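You operate a simulated robot arm through the tools that you are given. There is no shell and no other tool.

You run a simulated robot arm. Do the job below in one go: nothing can be reset, and whatever is moved stays where it is left.

Task
Lift the cone off and crank the flow table for nine drops.
Fine: the cone goes to the tank end of the table; stand the green marker on the square plate and put the lid on the bowl. Set down upright: what you pick out.

It is judged by the outcome, as a careful person would: the job done as asked, and still so three seconds after it is handed in. It fails if anything else is knocked over, pushed out of place, dropped, spilled or broken. Lids that push on must go on centred and level and be pressed home; caps that screw on are set level and turned clockwise until they are tight.

Robot
A 6-joint arm with a two-finger gripper, fixed in place. Base frame: the origin is on the floor under the middle of its stand, x ahead of it, y to its left, z up; the work surface is at about z = 0.8. Units: m, rad, N and s.
It reaches about 1.572 m from its shoulder. Its first joint turns from -2.897 to 2.897 rad. Payload 2.45 kg.
Tool frame: the origin (TCP) lies between the finger pads and is the grasp point; the fingertips stand 0.02 m ahead of it; z points along the fingers, y is the line along which they close. The gripper opens to 0.14 m; its body begins 0.168 m behind the TCP.
Orientation is told as [roll, pitch, yaw] about the base's x, y, z axes, in that order, counted from this pose: with the fingers straight down and closing along the base's y, the tool's x points along the base's -x, its y along +y and its z along -z.

Tools
- The arm moves only by the tool play_rows. Its argument "motion" is a list of rows, each a list of 7 numbers: the shift along the tool's x, y, z in units of 30 mm (1.0 is 30 mm), then the turn, a rotation vector about the tool's x, y, z in units of 8 degrees (1.0 is 8 degrees), then the gripper command, from -1 (shut) to 1 (fully open), values between in proportion. In form: [[x, y, z, ax, ay, az, hand], ...]. A call has 1 to 20 rows; each row shifts and turns the commanded pose from where the row before left it, along the tool's axes as they then stand. A call with a number of a shift or a turn outside -1 to 1 is refused whole. Each row takes 0.2 s and may step no farther than 0.05 m and 0.15 rad from the row before; otherwise, or with a gripper value out of range, the whole call is refused. A pose out of reach is approached as far as the arm can. The call stops where the force on the tool passes 50 N (or 10 N more than at its start, if that is more) or the arm is blocked; 0.2 s more then pass. The fingers move at their own pace (about 0.045 m/s each) and stop on an object; they squeeze with about 36 N. The grip force told is the motor's: it shows also when the fingers shut on nothing. Time passes only in rows, and 0.2 s behind the last, so rows that do not move let the fingers close. It gives the time, the measured TCP pose, the force on the tool (base axes), the opening and the grip force at its end, in the units of the frame above (readings bear some noise), with the torque about the TCP (base axes, N m) and any sound that the robot's microphone picked up.
- Cameras (640 x 400 px; columns grow to the right, rows downward): "scene" is fixed at [0.2188, 0.496, 1.5688]; the picture's right is [-0.03, -1.00, 0.00], its down [-0.69, 0.02, -0.73] and it looks along [0.73, -0.02, -0.69] (base axes); focal length 366 px, centre (320, 200). "wrist" rides on the gripper at [0.078, 0.011, -0.209] in the tool frame; the picture's right is [-0.14, 0.99, 0.00], its down [-0.92, -0.13, -0.37] and it looks along [-0.36, -0.05, 0.93] (tool axes); focal length 280 px, centre (320, 200). There is no depth. A picture from a camera that has moved, and an enlarged one, comes with that camera's place and axes in the base frame and with its lens. The place of the scene camera against the robot may be out by one fixed shift of up to 0.018 m in any direction.
- get_image(camera): a new picture of that camera. No time passes.
- inspect(camera, box): a new picture of the part [left, top, right, bottom] of that camera's present view, enlarged. No time passes.
- hand_in(): hands the job in; it is judged then, once.

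Places have to be worked out from the pictures, the camera data and where the tool is seen. Open the gripper and draw the arm clear of the work before you hand the job in, unless the task says otherwise.

The tools are called by a JSON object that holds its "op" and its "data". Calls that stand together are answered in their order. play_rows: Moves the arm, as the interface text tells. Its arguments: {"type":"object","properties":{"motion":{"type":"array"}},"required":["motion"]} The other tools are called the same way: get_image (camera) takes a picture; inspect (camera, box) takes an enlarged picture of a part of a camera's view; hand_in () hands the job in.

At the start:

```text
time_s: 0.0
ee_pos: [0.685, 0.3564, 1.1522]
tool_rot: [-0.001, 0.0, 0.0]
ft_force: [1.2, 0.3, -0.8]
wrist_torque: [0.02, 0.0, -0.01]
finger_gap: 0.1402
grip_force: 0.0
```

scene: 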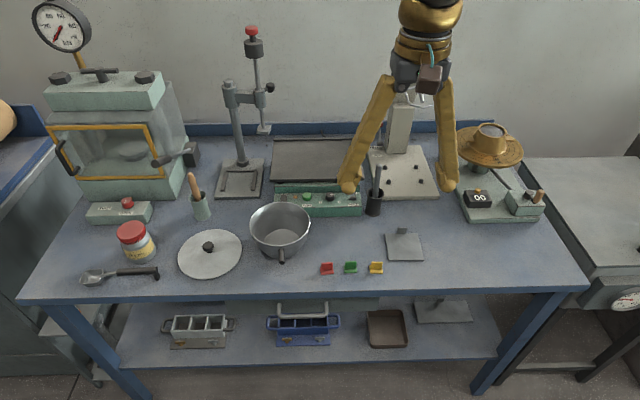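
wrist: 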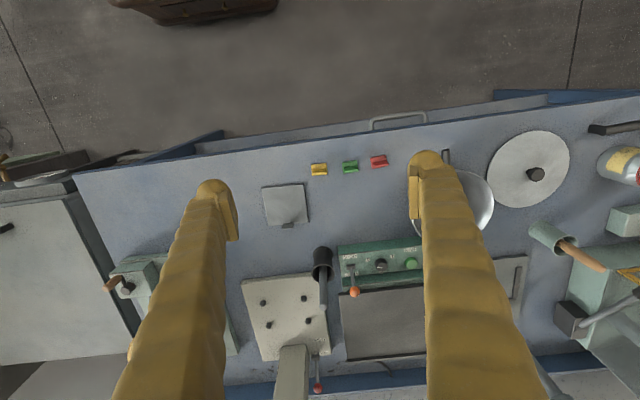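

I'll start by looking closely at the key parts of the scene: the flow table, the markers with the plate, and the bowl with its lid.

{"op": "inspect", "data": {"camera": "scene", "box": [440, 110, 560, 230]}}

{"op": "inspect", "data": {"camera": "scene", "box": [300, 210, 460, 300]}}

{"op": "inspect", "data": {"camera": "scene", "box": [160, 180, 340, 300]}}

{"op": "inspect", "data": {"camera": "scene", "box": [20, 0, 220, 220]}}

{"op": "inspect", "data": {"camera": "scene", "box": [500, 110, 640, 330]}}

```text
3.33 times, centred on (500, 170) of scene
camera zoom: at [0.2188, 0.496, 1.5688], right [-0.03, -1.0, 0.0], down [-0.69, 0.02, -0.73], along [0.73, -0.02, -0.69], focal length 1222 px, centre (-280, 300)
```

zoom: 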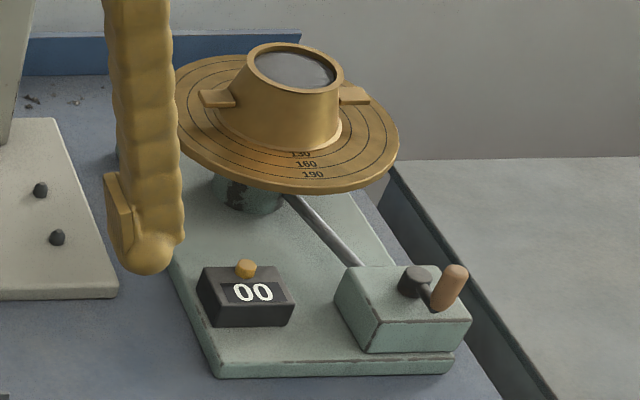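

```text
4.00 times, centred on (380, 255) of scene
camera zoom: at [0.2188, 0.496, 1.5688], right [-0.03, -1.0, 0.0], down [-0.69, 0.02, -0.73], along [0.73, -0.02, -0.69], focal length 1466 px, centre (80, -20)
```

zoom: 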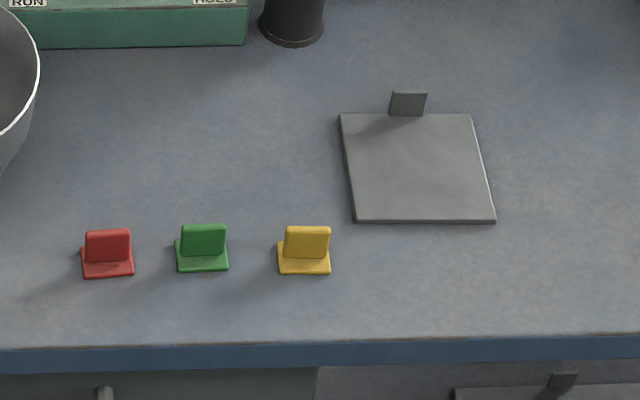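

```text
3.33 times, centred on (250, 240) of scene
camera zoom: at [0.2188, 0.496, 1.5688], right [-0.03, -1.0, 0.0], down [-0.69, 0.02, -0.73], along [0.73, -0.02, -0.69], focal length 1222 px, centre (553, 67)
```

zoom: 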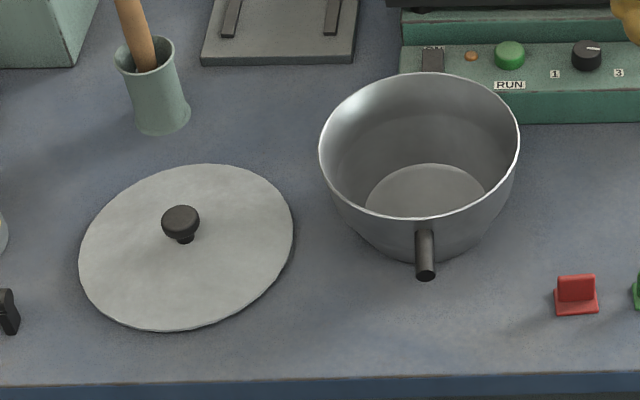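

```text
1.82 times, centred on (120, 110) of scene
camera zoom: at [0.2188, 0.496, 1.5688], right [-0.03, -1.0, 0.0], down [-0.69, 0.02, -0.73], along [0.73, -0.02, -0.69], focal length 666 px, centre (684, 364)
```

zoom: 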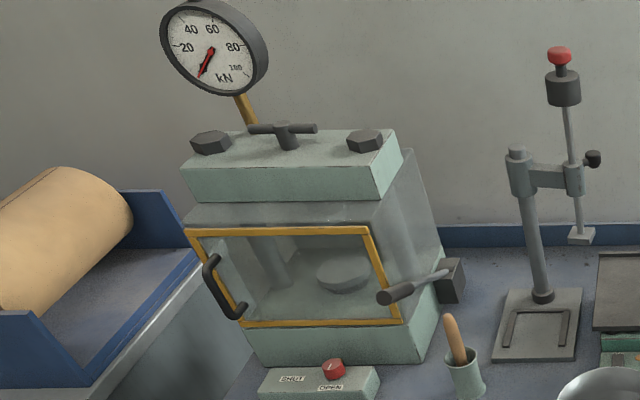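

```text
1.82 times, centred on (570, 220) of scene
camera zoom: at [0.2188, 0.496, 1.5688], right [-0.03, -1.0, 0.0], down [-0.69, 0.02, -0.73], along [0.73, -0.02, -0.69], focal length 666 px, centre (-134, 164)
```

zoom: 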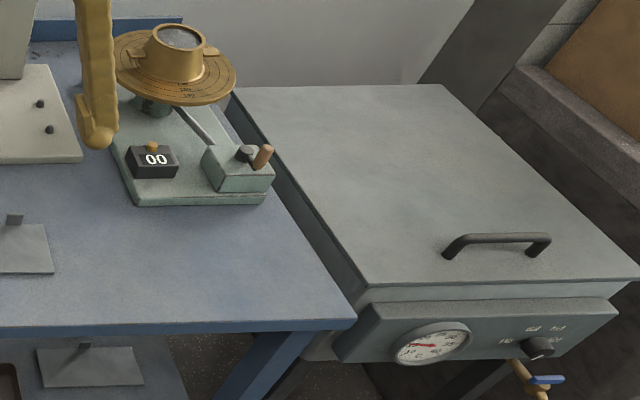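

The flow table with its cone sits at the right, with a counter (00) and a vertical-axis hand crank, next to the curing tank. I'll raise the arm and shift right to view it with the wrist camera.

{"op": "play_rows", "data": {"motion": [[0, -1, -1, 0, 0, 0, 1], [0, -1, -1, 0, 0, 0, 1], [0, -1, -1, 0, 0, 0, 1], [0, -1, 0, 0, 0, 0, 1], [0, -1, 0, 0, 0, 0, 1], [0, -1, 0, 0, 0, 0, 1], [0, -1, 0, 0, 0, 0, 1], [0, -1, 0, 0, 0, 0, 1], [0, -1, 0, 0, 0, 0, 1], [0, -1, 0, 0, 0, 0, 1], [0, -1, 0, 0, 0, 0, 1], [0, -1, 0, 0, 0, 0, 1]]}}

```text
time_s: 2.6
ee_pos: [0.6841, -0.0017, 1.2416]
tool_rot: [-0.001, 0.001, 0.0]
ft_force: [-0.4, -0.4, -1.1]
wrist_torque: [-0.01, -0.05, -0.01]
finger_gap: 0.1401
grip_force: 0.1
```

Arm is at (0.684, 0, 1.24), free of contact. I'll take both views now.

{"op": "get_image", "data": {"camera": "wrist"}}

{"op": "get_image", "data": {"camera": "scene"}}

```text
taken
camera wrist: at [0.6055, 0.0093, 1.45], right [0.14, 0.99, 0.0], down [0.92, -0.13, 0.37], along [0.36, -0.05, -0.93], focal length 280 px, centre (320, 200)
```

wrist: 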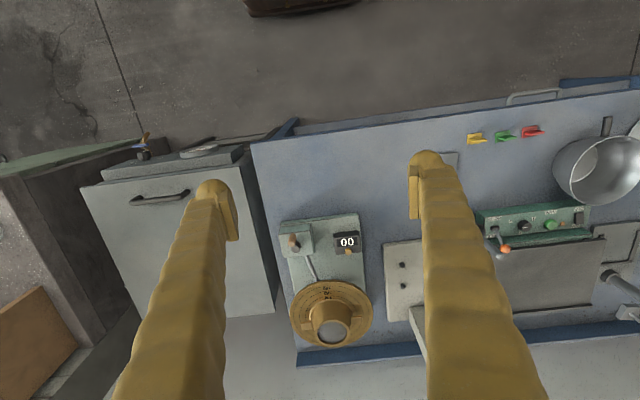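

```text
taken
```

scene: 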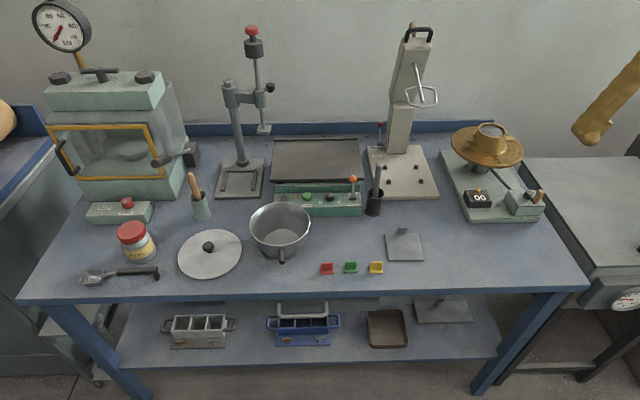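

{"op": "inspect", "data": {"camera": "wrist", "box": [260, 200, 400, 360]}}

{"op": "inspect", "data": {"camera": "scene", "box": [440, 110, 560, 230]}}

{"op": "inspect", "data": {"camera": "scene", "box": [360, 210, 480, 330]}}

```text
2.50 times, centred on (330, 280) of wrist
camera zoom: at [0.6055, 0.0093, 1.45], right [0.14, 0.99, 0.0], down [0.92, -0.13, 0.37], along [0.36, -0.05, -0.93], focal length 701 px, centre (295, 0)
```

zoom: 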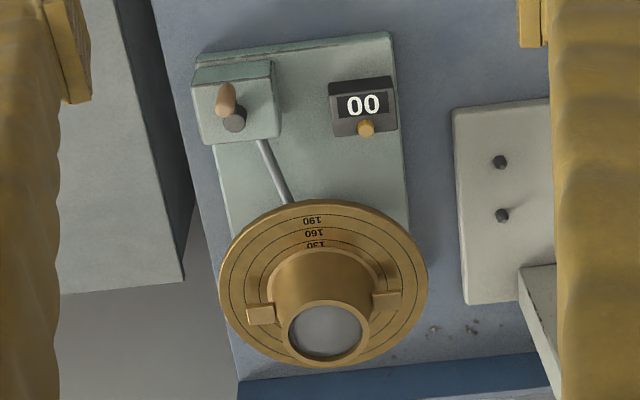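

```text
3.33 times, centred on (500, 170) of scene
camera zoom: at [0.2188, 0.496, 1.5688], right [-0.03, -1.0, 0.0], down [-0.69, 0.02, -0.73], along [0.73, -0.02, -0.69], focal length 1222 px, centre (-280, 300)
```

zoom: 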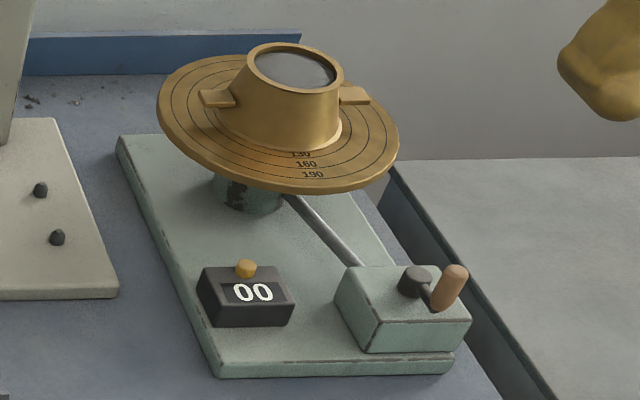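

```text
3.33 times, centred on (420, 270) of scene
camera zoom: at [0.2188, 0.496, 1.5688], right [-0.03, -1.0, 0.0], down [-0.69, 0.02, -0.73], along [0.73, -0.02, -0.69], focal length 1222 px, centre (-13, -33)
```

zoom: 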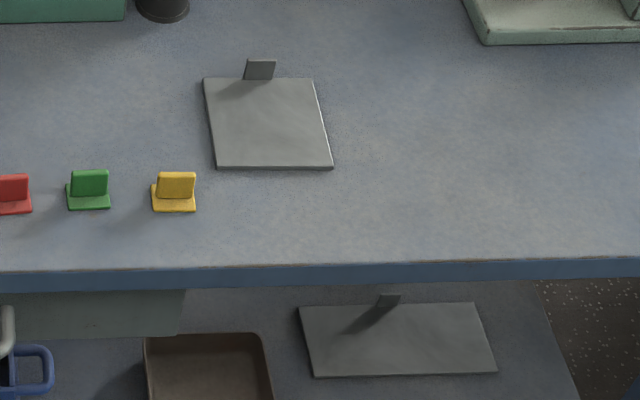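

The disc of the flow table is near (1.07, -0.02, 0.956), with the cone on it and lugs roughly along y. I'll move closer over it, staying well above the cone, to measure.

{"op": "play_rows", "data": {"motion": [[-0.95, -0.06, 0.3, 0, 0, 0, 1], [-0.95, -0.06, 0.3, 0, 0, 0, 1], [-0.95, -0.06, 0.3, 0, 0, 0, 1], [-0.95, -0.06, 0.3, 0, 0, 0, 1], [-0.95, -0.06, 0.3, 0, 0, 0, 1], [-0.95, -0.06, 0.3, 0, 0, 0, 1], [-0.95, -0.06, 0.3, 0, 0, 0, 1], [-0.95, -0.06, 0.3, 0, 0, 0, 1], [-0.95, -0.06, 0.3, 0, 0, 0, 1], [-0.95, -0.06, 0.3, 0, 0, 0, 1], [0, 0, 0, 0, 0, 0, 1]]}}

{"op": "get_image", "data": {"camera": "wrist"}}

{"op": "get_image", "data": {"camera": "scene"}}

```text
time_s: 5.0
ee_pos: [0.97, -0.0198, 1.155]
tool_rot: [0.0, 0.0, 0.0]
ft_force: [0.0, -0.1, 0.6]
wrist_torque: [-0.01, 0.01, 0.01]
finger_gap: 0.1398
grip_force: 0.1
```

```text
taken
camera wrist: at [0.8914, -0.0095, 1.3623], right [0.14, 0.99, 0.0], down [0.92, -0.13, 0.37], along [0.36, -0.05, -0.93], focal length 280 px, centre (320, 200)
```

wrist: 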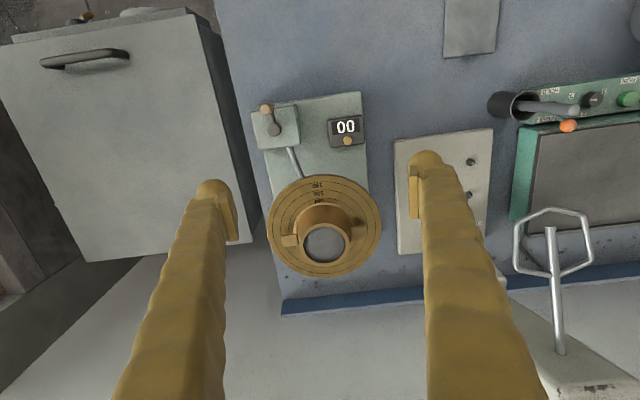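

```text
taken
```

scene: 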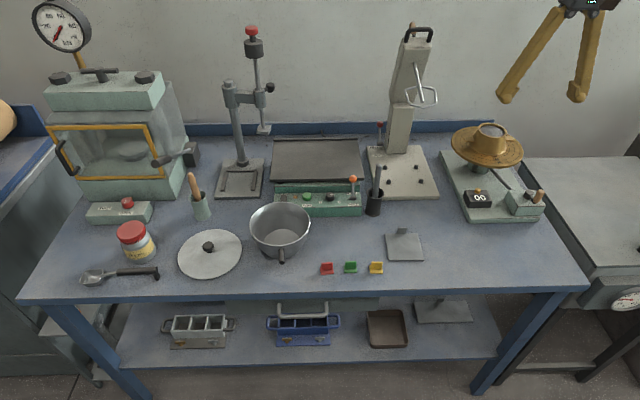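

{"op": "inspect", "data": {"camera": "wrist", "box": [250, 165, 400, 285]}}

{"op": "inspect", "data": {"camera": "wrist", "box": [240, 80, 380, 180]}}

{"op": "inspect", "data": {"camera": "scene", "box": [450, 110, 530, 160]}}

{"op": "inspect", "data": {"camera": "scene", "box": [460, 170, 560, 230]}}

```text
3.33 times, centred on (325, 225) of wrist
camera zoom: at [0.8914, -0.0095, 1.3623], right [0.14, 0.99, 0.0], down [0.92, -0.13, 0.37], along [0.36, -0.05, -0.93], focal length 935 px, centre (303, 117)
```

zoom: 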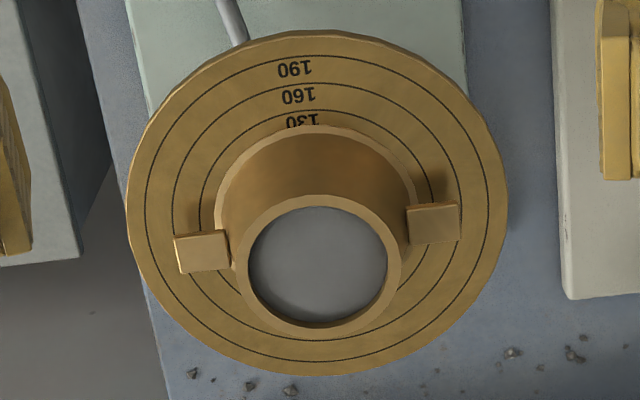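

```text
4.00 times, centred on (310, 130) of wrist
camera zoom: at [0.8914, -0.0095, 1.3623], right [0.14, 0.99, 0.0], down [0.92, -0.13, 0.37], along [0.36, -0.05, -0.93], focal length 1122 px, centre (360, 480)
```

zoom: 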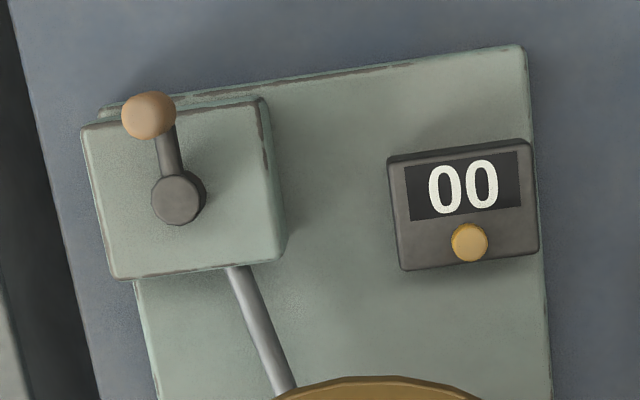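

```text
8.00 times, centred on (490, 135) of scene
camera zoom: at [0.2188, 0.496, 1.5688], right [-0.03, -1.0, 0.0], down [-0.69, 0.02, -0.73], along [0.73, -0.02, -0.69], focal length 2932 px, centre (-1040, 720)
```

zoom: 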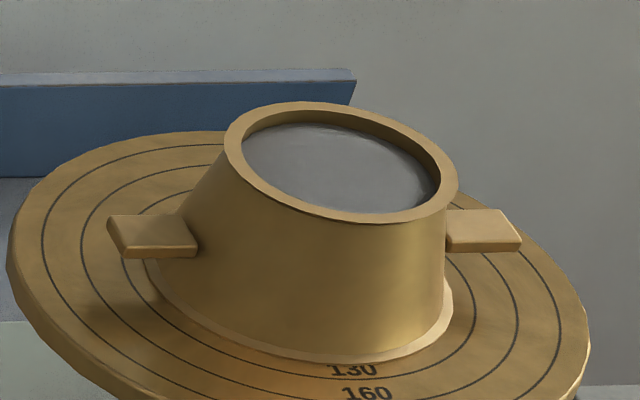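

```text
6.40 times, centred on (510, 200) of scene
camera zoom: at [0.2188, 0.496, 1.5688], right [-0.03, -1.0, 0.0], down [-0.69, 0.02, -0.73], along [0.73, -0.02, -0.69], focal length 2345 px, centre (-896, 200)
```

zoom: 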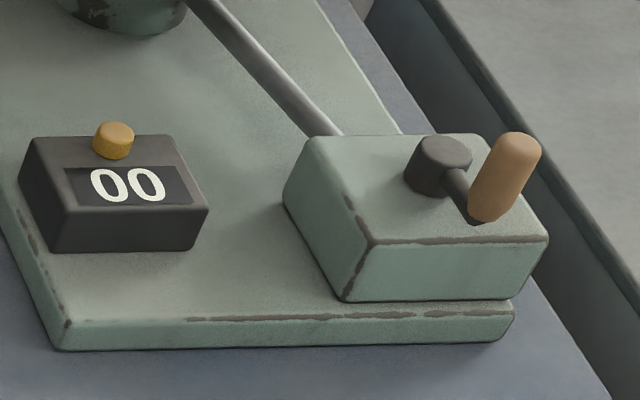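

The cone's inner rim (70 mm) and the disc rings give a consistent scale: disc top z≈0.90, rim z≈0.955, cone axis ≈(1.128, -0.035), lug span ≈0.15 m along y, too wide to grip across. So I'll close along x on the cone body, between the lugs; first I turn the tool -90° about its axis here, well above everything.

{"op": "play_rows", "data": {"motion": [[0, 0, 0, 0, 0, -0.9375, 1], [0, 0, 0, 0, 0, -0.9375, 1], [0, 0, 0, 0, 0, -0.9375, 1], [0, 0, 0, 0, 0, -0.9375, 1], [0, 0, 0, 0, 0, -0.9375, 1], [0, 0, 0, 0, 0, -0.9375, 1], [0, 0, 0, 0, 0, -0.9375, 1], [0, 0, 0, 0, 0, -0.9375, 1], [0, 0, 0, 0, 0, -0.9375, 1], [0, 0, 0, 0, 0, -0.9375, 1], [0, 0, 0, 0, 0, -0.9375, 1], [0, 0, 0, 0, 0, -0.9375, 1], [0, 0, 0, 0, 0, 0, 1]]}}

{"op": "get_image", "data": {"camera": "wrist"}}

{"op": "get_image", "data": {"camera": "scene"}}

```text
time_s: 7.8
ee_pos: [0.97, -0.0203, 1.1509]
tool_rot: [0.0, 0.0, 1.573]
ft_force: [0.6, 0.6, 0.0]
wrist_torque: [-0.02, 0.02, 0.0]
finger_gap: 0.1399
grip_force: 0.1
```

```text
taken
camera wrist: at [0.959, -0.0991, 1.3602], right [-0.99, 0.14, 0.0], down [0.13, 0.92, 0.37], along [0.05, 0.37, -0.93], focal length 280 px, centre (320, 200)
```

wrist: 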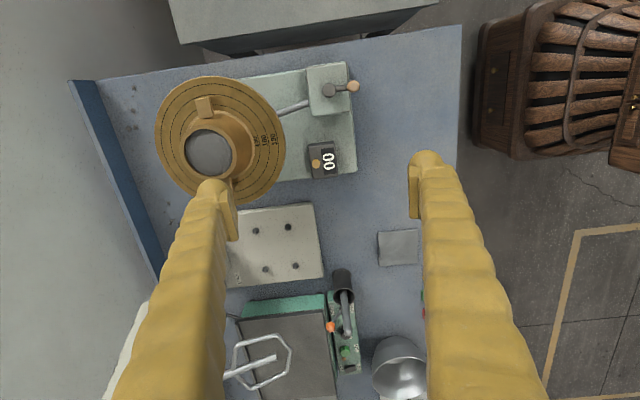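

```text
taken
```

scene: 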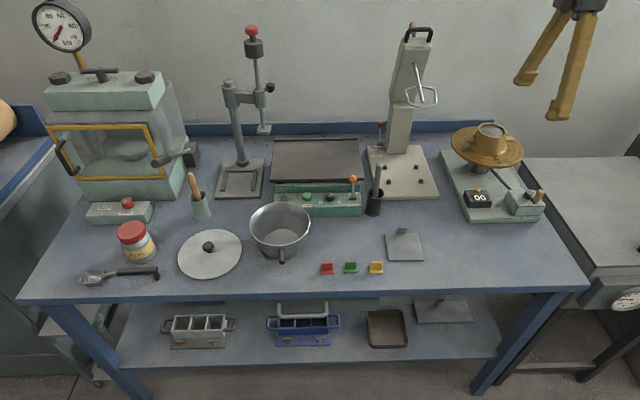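

The turn worked (closing along x now). Zooming on the cone and crank from this new viewpoint to triangulate.

{"op": "inspect", "data": {"camera": "wrist", "box": [140, 60, 300, 210]}}

{"op": "inspect", "data": {"camera": "wrist", "box": [280, 55, 380, 185]}}

```text
2.67 times, centred on (220, 135) of wrist
camera zoom: at [0.959, -0.0991, 1.3602], right [-0.99, 0.14, 0.0], down [0.13, 0.92, 0.37], along [0.05, 0.37, -0.93], focal length 748 px, centre (587, 373)
```

zoom: 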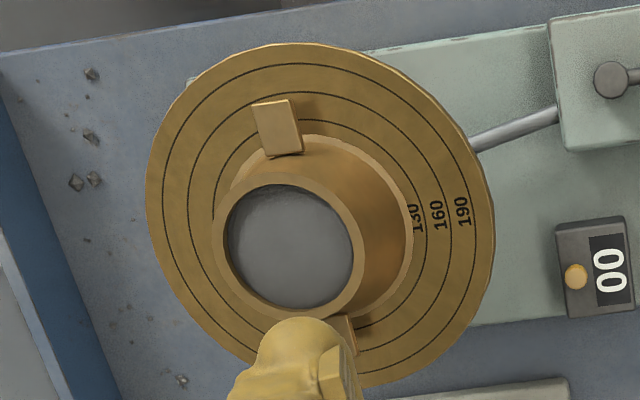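

```text
3.08 times, centred on (330, 120) of wrist
camera zoom: at [0.959, -0.0991, 1.3602], right [-0.99, 0.14, 0.0], down [0.13, 0.92, 0.37], along [0.05, 0.37, -0.93], focal length 863 px, centre (289, 446)
```

zoom: 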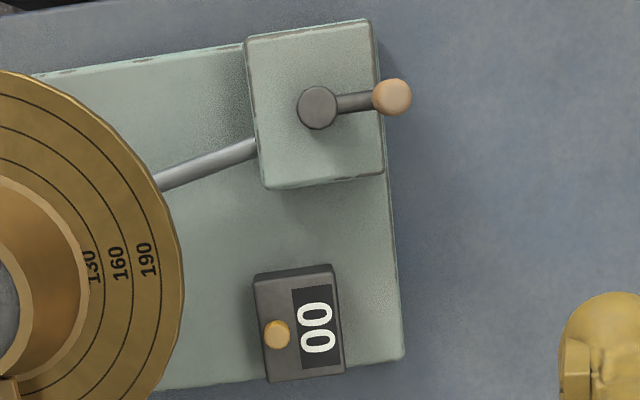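

Triangulation from the two wrist views agrees: cone rim centre ≈(1.1355, -0.036, 0.95). I'll move over it at the present height and check the alignment.

{"op": "play_rows", "data": {"motion": [[0.087, -0.914, 0, 0, 0, 0, 1], [0.087, -0.914, 0, 0, 0, 0, 1], [0.087, -0.914, 0, 0, 0, 0, 1], [0.087, -0.914, 0, 0, 0, 0, 1], [0.087, -0.914, 0, 0, 0, 0, 1], [0.087, -0.914, 0, 0, 0, 0, 1], [0, 0, 0, 0, 0, 0, 1]]}}

{"op": "get_image", "data": {"camera": "wrist"}}

{"op": "get_image", "data": {"camera": "scene"}}

```text
time_s: 9.4
ee_pos: [1.1345, -0.0385, 1.1519]
tool_rot: [0.0, -0.001, 1.571]
ft_force: [-0.6, 0.0, -0.5]
wrist_torque: [-0.01, -0.01, 0.05]
finger_gap: 0.1399
grip_force: 0.0
```

```text
taken
camera wrist: at [1.1228, -0.1161, 1.3599], right [-0.99, 0.14, 0.0], down [0.13, 0.92, 0.37], along [0.05, 0.36, -0.93], focal length 280 px, centre (320, 200)
```

wrist: 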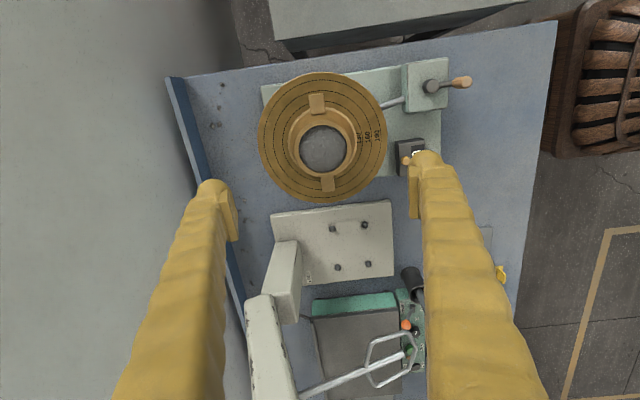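

```text
taken
```

scene: 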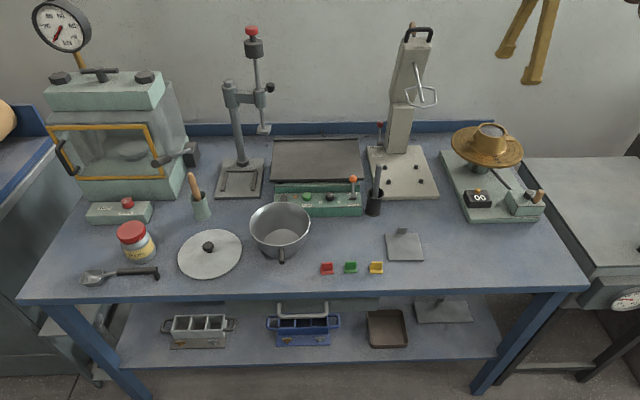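

{"op": "inspect", "data": {"camera": "wrist", "box": [250, 65, 400, 210]}}

{"op": "inspect", "data": {"camera": "wrist", "box": [380, 50, 490, 120]}}

```text
2.76 times, centred on (325, 138) of wrist
camera zoom: at [1.1228, -0.1161, 1.3599], right [-0.99, 0.14, 0.0], down [0.13, 0.92, 0.37], along [0.05, 0.36, -0.93], focal length 774 px, centre (306, 372)
```

zoom: 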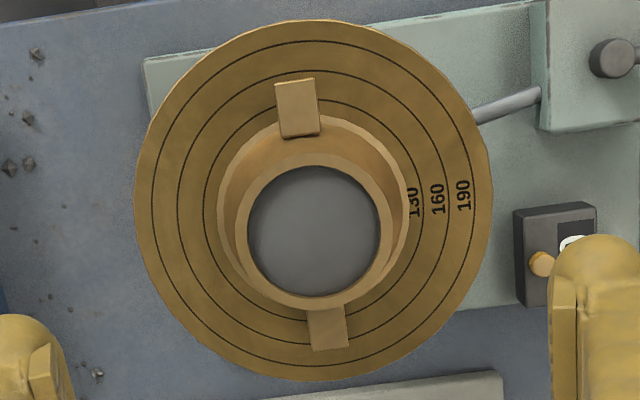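

```text
5.71 times, centred on (435, 85) of wrist
camera zoom: at [1.1228, -0.1161, 1.3599], right [-0.99, 0.14, 0.0], down [0.13, 0.92, 0.37], along [0.05, 0.36, -0.93], focal length 1602 px, centre (-337, 857)
```

zoom: 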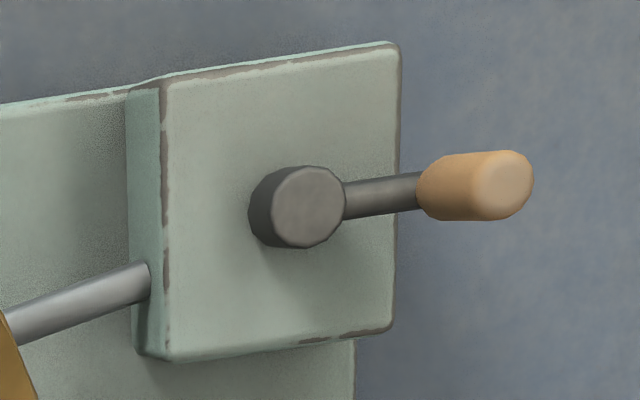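

This view gives the cone rim at ≈(1.130, -0.036, 0.955), disc ≈0.90. I'll descend with the jaws open so the tips are around z≈0.925, straddling the cone body between the lugs.

{"op": "play_rows", "data": {"motion": [[-0.083, 0.15, 0.9, 0, 0, 0, 1], [0, 0, 1, 0, 0, 0, 1], [0, 0, 1, 0, 0, 0, 1], [0, 0, 1, 0, 0, 0, 1], [0, 0, 1, 0, 0, 0, 1], [0, 0, 1, 0, 0, 0, 1], [0, 0, 0.7, 0, 0, 0, 1], [0, 0, 0, 0, 0, 0, 1]]}}

{"op": "get_image", "data": {"camera": "wrist"}}

{"op": "inspect", "data": {"camera": "scene", "box": [430, 60, 570, 180]}}

```text
time_s: 11.2
ee_pos: [1.1322, -0.0336, 0.9547]
tool_rot: [-0.001, 0.0, 1.571]
ft_force: [0.0, 1.0, -0.2]
wrist_torque: [0.01, -0.03, 0.03]
finger_gap: 0.1401
grip_force: 0.0
```

```text
taken
camera wrist: at [1.1212, -0.1128, 1.1629], right [-0.99, 0.14, 0.0], down [0.13, 0.92, 0.37], along [0.05, 0.36, -0.93], focal length 280 px, centre (320, 200)
```

wrist: 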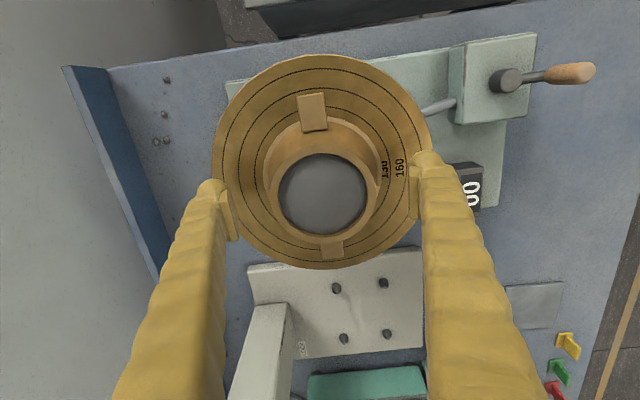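

```text
3.33 times, centred on (500, 120) of scene
camera zoom: at [0.2188, 0.496, 1.5688], right [-0.03, -1.0, 0.0], down [-0.69, 0.02, -0.73], along [0.73, -0.02, -0.69], focal length 1222 px, centre (-280, 467)
```

zoom: 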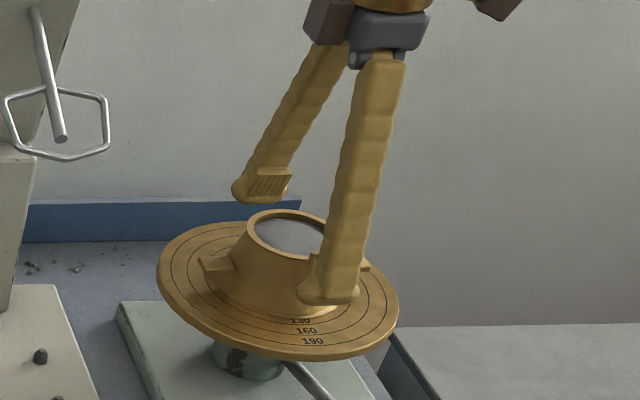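

The jaws straddle the cone with its centre at about (1.1295, -0.037) in line with the TCP. I nudge slightly, go 8 mm lower (tips ≈0.927, clear of the disc) and close on the body.

{"op": "play_rows", "data": {"motion": [[0.07, 0.07, 0.27, 0, 0, 0, 1], [0, 0, 0, 0, 0, 0, 1], [0, 0, 0, 0, 0, 0, -1], [0, 0, 0, 0, 0, 0, -1], [0, 0, 0, 0, 0, 0, -1], [0, 0, 0, 0, 0, 0, -1], [0, 0, 0, 0, 0, 0, -1], [0, 0, 0, 0, 0, 0, -1]]}}

{"op": "get_image", "data": {"camera": "wrist"}}

{"op": "inspect", "data": {"camera": "scene", "box": [430, 60, 570, 180]}}

```text
time_s: 13.0
ee_pos: [1.1291, -0.0354, 0.9465]
tool_rot: [0.001, 0.0, 1.571]
ft_force: [1.6, -0.6, 3.5]
wrist_torque: [0.02, -0.03, -0.03]
finger_gap: 0.0884
grip_force: 36.3
```

```text
taken
camera wrist: at [1.118, -0.1141, 1.1552], right [-0.99, 0.14, 0.0], down [0.13, 0.92, 0.37], along [0.05, 0.36, -0.93], focal length 280 px, centre (320, 200)
```

wrist: 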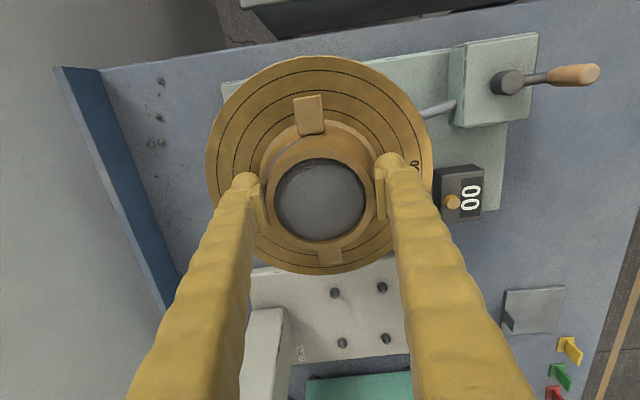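

```text
3.33 times, centred on (500, 120) of scene
camera zoom: at [0.2188, 0.496, 1.5688], right [-0.03, -1.0, 0.0], down [-0.69, 0.02, -0.73], along [0.73, -0.02, -0.69], focal length 1222 px, centre (-280, 467)
```

zoom: 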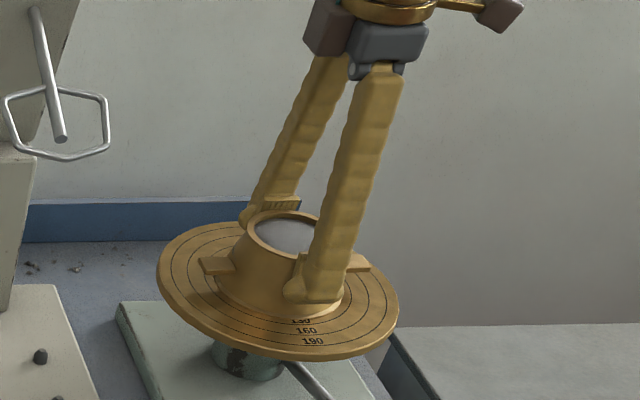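

Gripped at 88 mm with 36 N. I lift slowly and vertically, a centimetre or so first, watching for slip.

{"op": "play_rows", "data": {"motion": [[0, 0, -0.1, 0, 0, 0, -1], [0, 0, -0.15, 0, 0, 0, -1], [0, 0, -0.2, 0, 0, 0, -1], [0, 0, 0, 0, 0, 0, -1]]}}

{"op": "inspect", "data": {"camera": "scene", "box": [430, 60, 570, 180]}}

{"op": "get_image", "data": {"camera": "wrist"}}

```text
time_s: 14.0
ee_pos: [1.1287, -0.0372, 0.9605]
tool_rot: [0.0, 0.0, 1.572]
ft_force: [1.8, -0.4, 1.6]
wrist_torque: [0.03, -0.21, -0.02]
finger_gap: 0.0812
grip_force: 35.7
```

```text
3.33 times, centred on (500, 120) of scene
camera zoom: at [0.2188, 0.496, 1.5688], right [-0.03, -1.0, 0.0], down [-0.69, 0.02, -0.73], along [0.73, -0.02, -0.69], focal length 1222 px, centre (-280, 467)
```

zoom: 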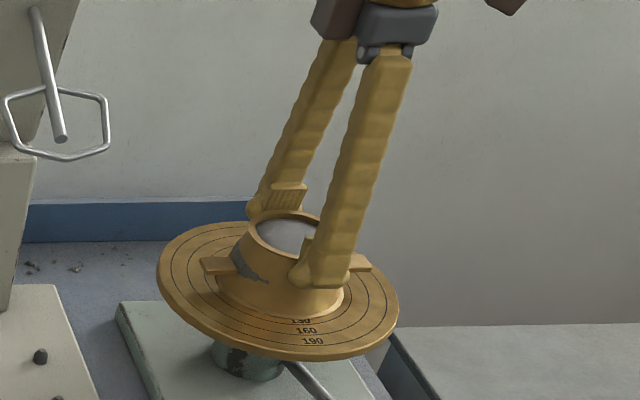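

```text
taken
camera wrist: at [1.118, -0.1157, 1.1687], right [-0.99, 0.14, 0.0], down [0.13, 0.92, 0.37], along [0.05, 0.36, -0.93], focal length 280 px, centre (320, 200)
```

wrist: 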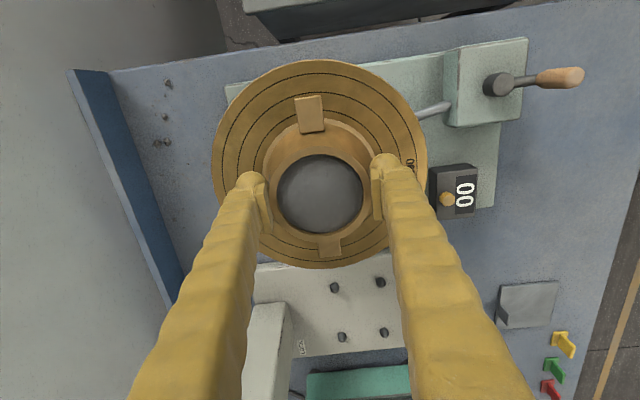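

The gap shrank from 88 to 81 mm, so the fingers slid up the taper rather than lifting it. I'll stop and look closely at the cone.

{"op": "inspect", "data": {"camera": "scene", "box": [455, 110, 525, 160]}}

{"op": "inspect", "data": {"camera": "wrist", "box": [230, 60, 430, 280]}}

```text
8.00 times, centred on (490, 135) of scene
camera zoom: at [0.2188, 0.496, 1.5688], right [-0.03, -1.0, 0.0], down [-0.69, 0.02, -0.73], along [0.73, -0.02, -0.69], focal length 2932 px, centre (-1040, 720)
```

zoom: 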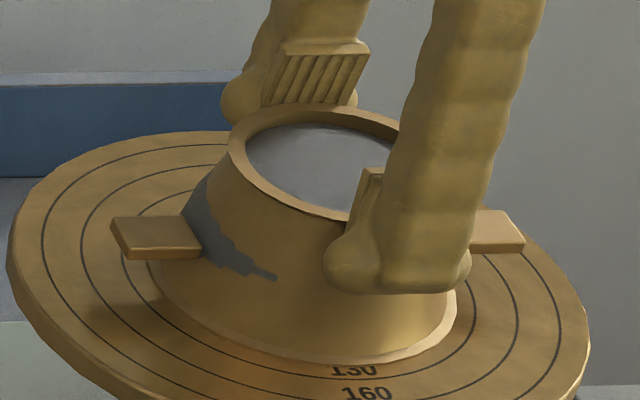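

```text
1.82 times, centred on (330, 170) of wrist
camera zoom: at [1.118, -0.1157, 1.1687], right [-0.99, 0.14, 0.0], down [0.13, 0.92, 0.37], along [0.05, 0.36, -0.93], focal length 510 px, centre (302, 254)
```

zoom: 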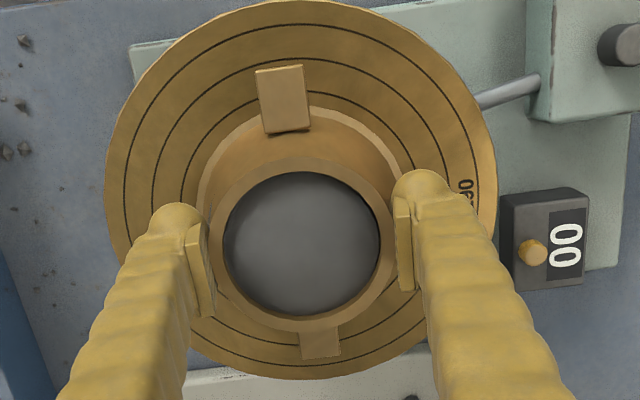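

The cone stayed down: the pads slid up its 14° wall (now at the rim). I'll open a little, go deeper (tips just above the disc) and regrip, reading forces to see how much lift the grip gives.

{"op": "play_rows", "data": {"motion": [[0, 0, 0, 0, 0, 0, 0.75], [0, 0, 0, 0, 0, 0, 0.75], [0, 0, 0, 0, 0, 0, 0.75], [0, 0, 0.4, 0, 0, 0, 0.75], [0, 0, 0.4, 0, 0, 0, 0.75], [0, 0, 0, 0, 0, 0, 0.75]]}}

{"op": "get_image", "data": {"camera": "wrist"}}

{"op": "inspect", "data": {"camera": "scene", "box": [455, 110, 525, 160]}}

```text
time_s: 15.4
ee_pos: [1.1288, -0.0355, 0.9354]
tool_rot: [0.0, 0.0, 1.57]
ft_force: [0.4, -0.1, 0.9]
wrist_torque: [-0.03, 0.02, 0.02]
finger_gap: 0.1223
grip_force: 0.1
```

```text
taken
camera wrist: at [1.118, -0.1142, 1.1439], right [-0.99, 0.14, 0.0], down [0.13, 0.92, 0.37], along [0.05, 0.36, -0.93], focal length 280 px, centre (320, 200)
```

wrist: 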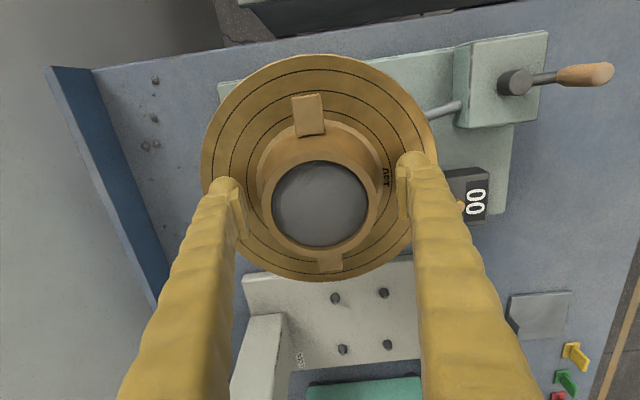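

```text
8.00 times, centred on (490, 135) of scene
camera zoom: at [0.2188, 0.496, 1.5688], right [-0.03, -1.0, 0.0], down [-0.69, 0.02, -0.73], along [0.73, -0.02, -0.69], focal length 2932 px, centre (-1040, 720)
```

zoom: 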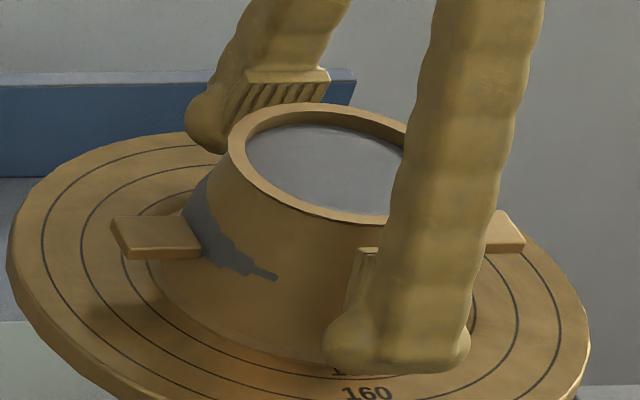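

Jaws are lowered with no contact (0.9 N). I'll go another 6 mm down, close, and then test-lift only a couple of millimetres to read the pull.

{"op": "play_rows", "data": {"motion": [[0, 0, 0.2, 0, 0, 0, 0.75], [0, 0, 0, 0, 0, 0, -1], [0, 0, 0, 0, 0, 0, -1], [0, 0, 0, 0, 0, 0, -1], [0, 0, 0, 0, 0, 0, -1], [0, 0, 0, 0, 0, 0, -1], [0, 0, 0, 0, 0, 0, -1]]}}

{"op": "play_rows", "data": {"motion": [[0, 0, -0.07, 0, 0, 0, -1]]}}

{"op": "play_rows", "data": {"motion": [[0, 0, -0.07, 0, 0, 0, -1]]}}

{"op": "inspect", "data": {"camera": "scene", "box": [455, 110, 525, 160]}}

```text
time_s: 17.0
ee_pos: [1.1292, -0.0366, 0.9311]
tool_rot: [-0.001, -0.001, 1.572]
ft_force: [0.6, -0.2, 1.5]
wrist_torque: [-0.04, 0.0, -0.01]
finger_gap: 0.0968
grip_force: 35.7
```

```text
time_s: 17.4
ee_pos: [1.1286, -0.0356, 0.9319]
tool_rot: [-0.001, 0.0, 1.572]
ft_force: [0.3, 1.2, -0.6]
wrist_torque: [0.0, -0.02, 0.02]
finger_gap: 0.0968
grip_force: 36.2
```

```text
time_s: 17.8
ee_pos: [1.1281, -0.0365, 0.934]
tool_rot: [0.001, 0.001, 1.57]
ft_force: [-0.5, 0.3, -2.7]
wrist_torque: [0.0, 0.01, 0.01]
finger_gap: 0.0965
grip_force: 35.6
```

```text
8.00 times, centred on (490, 135) of scene
camera zoom: at [0.2188, 0.496, 1.5688], right [-0.03, -1.0, 0.0], down [-0.69, 0.02, -0.73], along [0.73, -0.02, -0.69], focal length 2932 px, centre (-1040, 720)
```

zoom: 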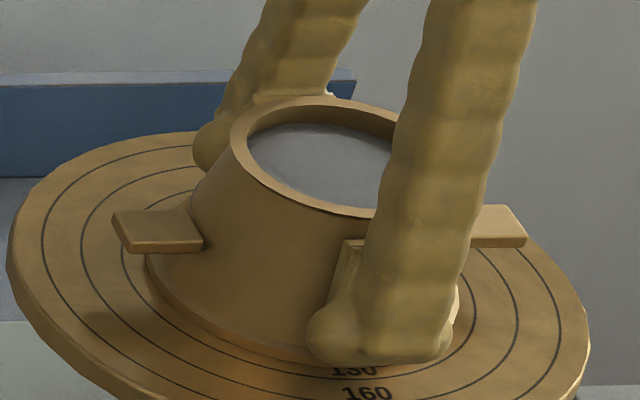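

This time the cone rises with the grip: gap steady at 96.5 mm, pull about -3 N (the cone's weight), rim visibly higher. I continue lifting slowly and straight up.

{"op": "play_rows", "data": {"motion": [[0, 0, -0.1, 0, 0, 0, -1], [0, 0, -0.1, 0, 0, 0, -1], [0, 0, -0.1, 0, 0, 0, -1]]}}

{"op": "inspect", "data": {"camera": "scene", "box": [455, 110, 525, 160]}}

```text
time_s: 18.6
ee_pos: [1.1283, -0.035, 0.9428]
tool_rot: [0.001, 0.0, 1.572]
ft_force: [0.3, 0.0, -2.7]
wrist_torque: [-0.02, -0.02, 0.03]
finger_gap: 0.0965
grip_force: 35.7
```

```text
8.00 times, centred on (490, 135) of scene
camera zoom: at [0.2188, 0.496, 1.5688], right [-0.03, -1.0, 0.0], down [-0.69, 0.02, -0.73], along [0.73, -0.02, -0.69], focal length 2932 px, centre (-1040, 720)
```

zoom: 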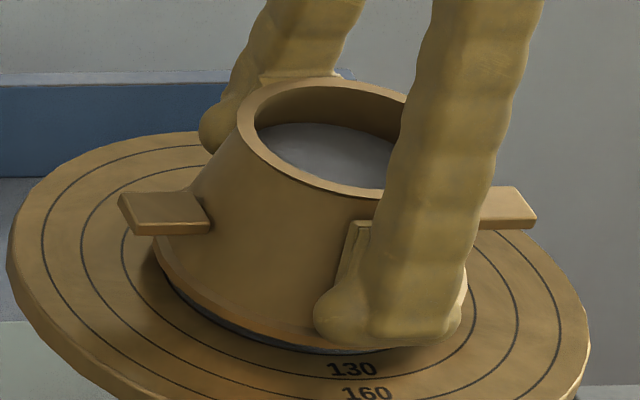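

The cone is clear of the disc by about 1 cm and the mortar stays put. Continuing the straight lift until the cone's bottom is well above the mortar.

{"op": "play_rows", "data": {"motion": [[0, 0, -0.12, 0, 0, 0, -1], [0, 0, -0.15, 0, 0, 0, -1], [0, 0, -0.2, 0, 0, 0, -1], [0, 0, -0.25, 0, 0, 0, -1], [0, 0, -0.3, 0, 0, 0, -1], [0, 0, -0.3, 0, 0, 0, -1], [0, 0, -0.3, 0, 0, 0, -1], [0, 0, -0.3, 0, 0, 0, -1], [0, 0, -0.3, 0, 0, 0, -1], [0, 0, -0.3, 0, 0, 0, -1], [0, 0, -0.3, 0, 0, 0, -1], [0, 0, -0.3, 0, 0, 0, -1], [0, 0, -0.2, 0, 0, 0, -1], [0, 0, -0.1, 0, 0, 0, -1]]}}

{"op": "get_image", "data": {"camera": "scene"}}

{"op": "get_image", "data": {"camera": "wrist"}}

```text
time_s: 21.6
ee_pos: [1.1277, -0.0359, 1.0452]
tool_rot: [0.001, 0.0, 1.571]
ft_force: [-0.3, -0.1, -2.3]
wrist_torque: [0.01, -0.01, -0.03]
finger_gap: 0.0965
grip_force: 36.2
```

```text
taken
```

scene: 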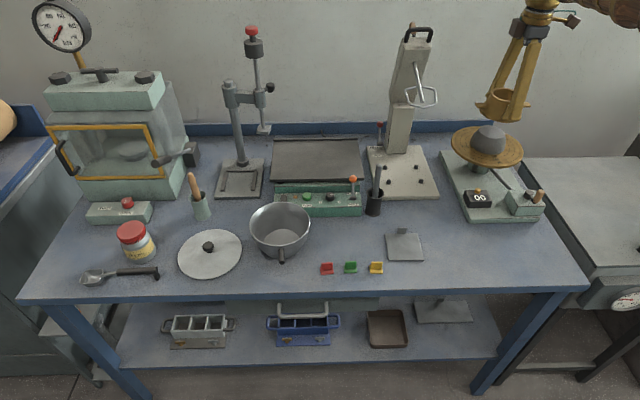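

```text
taken
camera wrist: at [1.1171, -0.1147, 1.2542], right [-0.99, 0.14, 0.0], down [0.13, 0.92, 0.37], along [0.05, 0.36, -0.93], focal length 280 px, centre (320, 200)
```

wrist: 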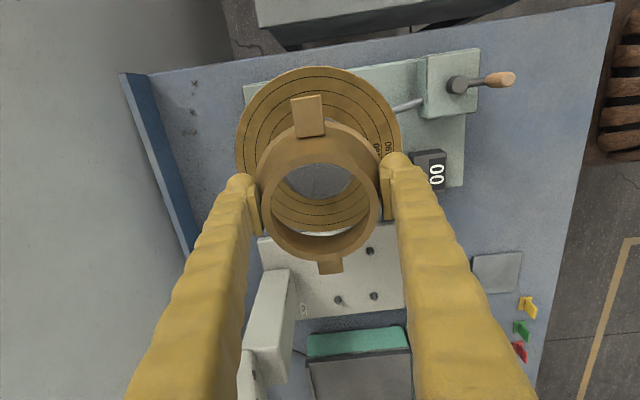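

The cone is held firmly, bottom at ≈1.014, well above the mortar. Next I carry it toward me over the free strip in front of the flow table at the tank end, target ≈(0.785, -0.065).

{"op": "play_rows", "data": {"motion": [[0.03, 0.35, 0, 0, 0, 0, -1], [0.065, 0.6, 0, 0, 0, 0, -1], [0.065, 0.75, 0, 0, 0, 0, -1], [0.065, 0.8, 0, 0, 0, 0, -1], [0.065, 0.8, 0, 0, 0, 0, -1], [0.065, 0.8, 0, 0, 0, 0, -1], [0.065, 0.8, 0, 0, 0, 0, -1], [0.065, 0.8, 0, 0, 0, 0, -1], [0.065, 0.8, 0, 0, 0, 0, -1], [0.065, 0.8, 0, 0, 0, 0, -1], [0.065, 0.8, 0, 0, 0, 0, -1], [0.065, 0.8, 0, 0, 0, 0, -1], [0.065, 0.75, 0, 0, 0, 0, -1], [0.065, 0.6, 0, 0, 0, 0, -1], [0.065, 0.5, 0, 0, 0, 0, -1], [0.03, 0.48, 0, 0, 0, 0, -1], [0, 0, 0, 0, 0, 0, -1]]}}

{"op": "get_image", "data": {"camera": "wrist"}}

{"op": "get_image", "data": {"camera": "scene"}}

```text
time_s: 25.2
ee_pos: [0.7914, -0.0672, 1.0459]
tool_rot: [0.0, 0.0, 1.571]
ft_force: [0.3, 0.7, -2.2]
wrist_torque: [0.0, -0.01, 0.0]
finger_gap: 0.0962
grip_force: 35.4
```

```text
taken
camera wrist: at [0.7805, -0.1456, 1.2544], right [-0.99, 0.14, 0.0], down [0.13, 0.92, 0.37], along [0.05, 0.37, -0.93], focal length 280 px, centre (320, 200)
```

wrist: 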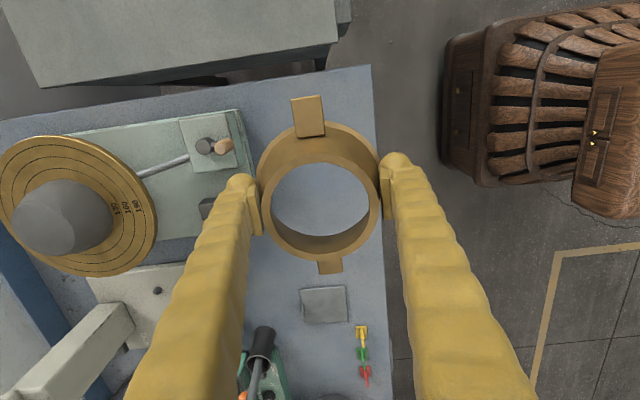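

```text
taken
```

scene: 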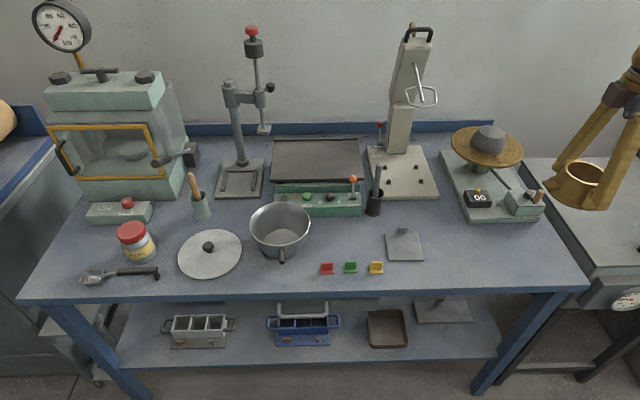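

The cone hangs level over free bench (bench corner at ≈(0.70, -0.166); flow-table base front at x≈0.90). I shift 6 mm toward me and descend, stopping about 1.5 cm above the expected touchdown.

{"op": "play_rows", "data": {"motion": [[0, 0.1, 0.3, 0, 0, 0, -1], [0, 0.1, 0.5, 0, 0, 0, -1], [0, 0, 0.6, 0, 0, 0, -1], [0, 0, 0.6, 0, 0, 0, -1], [0, 0, 0.6, 0, 0, 0, -1], [0, 0, 0.6, 0, 0, 0, -1], [0, 0, 0.6, 0, 0, 0, -1], [0, 0, 0.6, 0, 0, 0, -1], [0, 0, 0.6, 0, 0, 0, -1], [0, 0, 0.6, 0, 0, 0, -1], [0, 0, 0.5, 0, 0, 0, -1], [0, 0, 0.3, 0, 0, 0, -1], [0, 0, 0.2, 0, 0, 0, -1], [0, 0, 0, 0, 0, 0, -1]]}}

{"op": "get_image", "data": {"camera": "wrist"}}

{"op": "inspect", "data": {"camera": "scene", "box": [440, 130, 640, 290]}}

```text
time_s: 28.2
ee_pos: [0.7843, -0.0656, 0.8464]
tool_rot: [-0.001, 0.001, 1.57]
ft_force: [-0.7, 0.6, -1.3]
wrist_torque: [-0.01, 0.04, 0.04]
finger_gap: 0.0963
grip_force: 36.0
```

```text
taken
camera wrist: at [0.7737, -0.1445, 1.0546], right [-0.99, 0.14, 0.0], down [0.13, 0.92, 0.37], along [0.05, 0.37, -0.93], focal length 280 px, centre (320, 200)
```

wrist: 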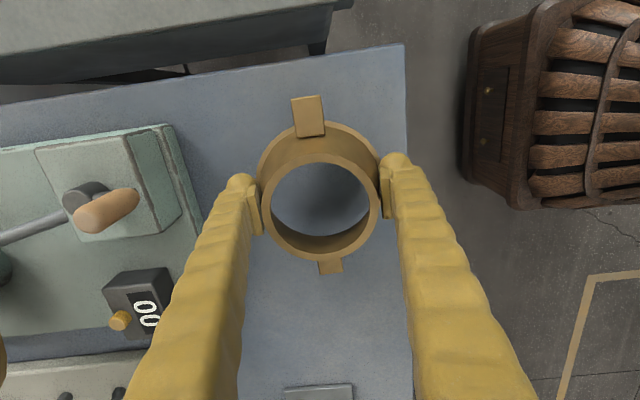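

```text
2.50 times, centred on (540, 210) of scene
camera zoom: at [0.2188, 0.496, 1.5688], right [-0.03, -1.0, 0.0], down [-0.69, 0.02, -0.73], along [0.73, -0.02, -0.69], focal length 916 px, centre (-230, 175)
```

zoom: 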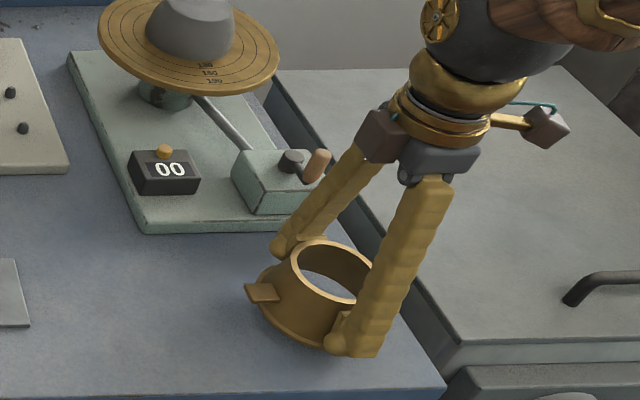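

The cone is about 1.5 cm above the bench, upright. Lowering in small steps until touch.

{"op": "play_rows", "data": {"motion": [[0, 0, 0.1, 0, 0, 0, -1], [0, 0, 0.1, 0, 0, 0, -1], [0, 0, 0.1, 0, 0, 0, -1], [0, 0, 0, 0, 0, 0, -1]]}}

{"op": "play_rows", "data": {"motion": [[0, 0, 0.07, 0, 0, 0, -1], [0, 0, 0.05, 0, 0, 0, -1]]}}

{"op": "inspect", "data": {"camera": "scene", "box": [500, 200, 580, 280]}}

```text
time_s: 29.2
ee_pos: [0.7862, -0.0658, 0.839]
tool_rot: [0.0, 0.0, 1.57]
ft_force: [-0.5, 0.0, -3.3]
wrist_torque: [0.02, -0.02, -0.03]
finger_gap: 0.096
grip_force: 36.2
```

```text
time_s: 29.8
ee_pos: [0.7841, -0.0662, 0.834]
tool_rot: [-0.002, -0.001, 1.571]
ft_force: [0.2, -0.1, -2.9]
wrist_torque: [-0.01, -0.03, 0.02]
finger_gap: 0.0961
grip_force: 35.4
```

```text
5.00 times, centred on (540, 240) of scene
camera zoom: at [0.2188, 0.496, 1.5688], right [-0.03, -1.0, 0.0], down [-0.69, 0.02, -0.73], along [0.73, -0.02, -0.69], focal length 1832 px, centre (-780, 0)
```

zoom: 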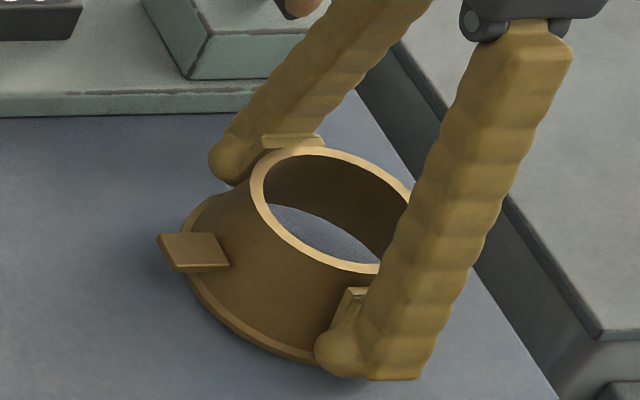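

Still no contact at TCP z≈0.834 (force ≈ cone's weight). Continuing down in 2 mm steps.

{"op": "play_rows", "data": {"motion": [[0, 0, 0.06, 0, 0, 0, -1], [0, 0, 0, 0, 0, 0, -1]]}}

{"op": "play_rows", "data": {"motion": [[0, 0, 0.06, 0, 0, 0, -1], [0, 0, 0, 0, 0, 0, -1]]}}

```text
time_s: 30.4
ee_pos: [0.7859, -0.0642, 0.8323]
tool_rot: [-0.001, 0.0, 1.571]
ft_force: [0.4, -1.0, -2.2]
wrist_torque: [-0.01, 0.0, -0.01]
finger_gap: 0.0962
grip_force: 35.6
```

```text
time_s: 31.0
ee_pos: [0.7858, -0.0647, 0.8306]
tool_rot: [0.0, -0.001, 1.57]
ft_force: [0.2, -0.4, -1.2]
wrist_torque: [0.0, -0.01, 0.01]
finger_gap: 0.0962
grip_force: 36.2
```

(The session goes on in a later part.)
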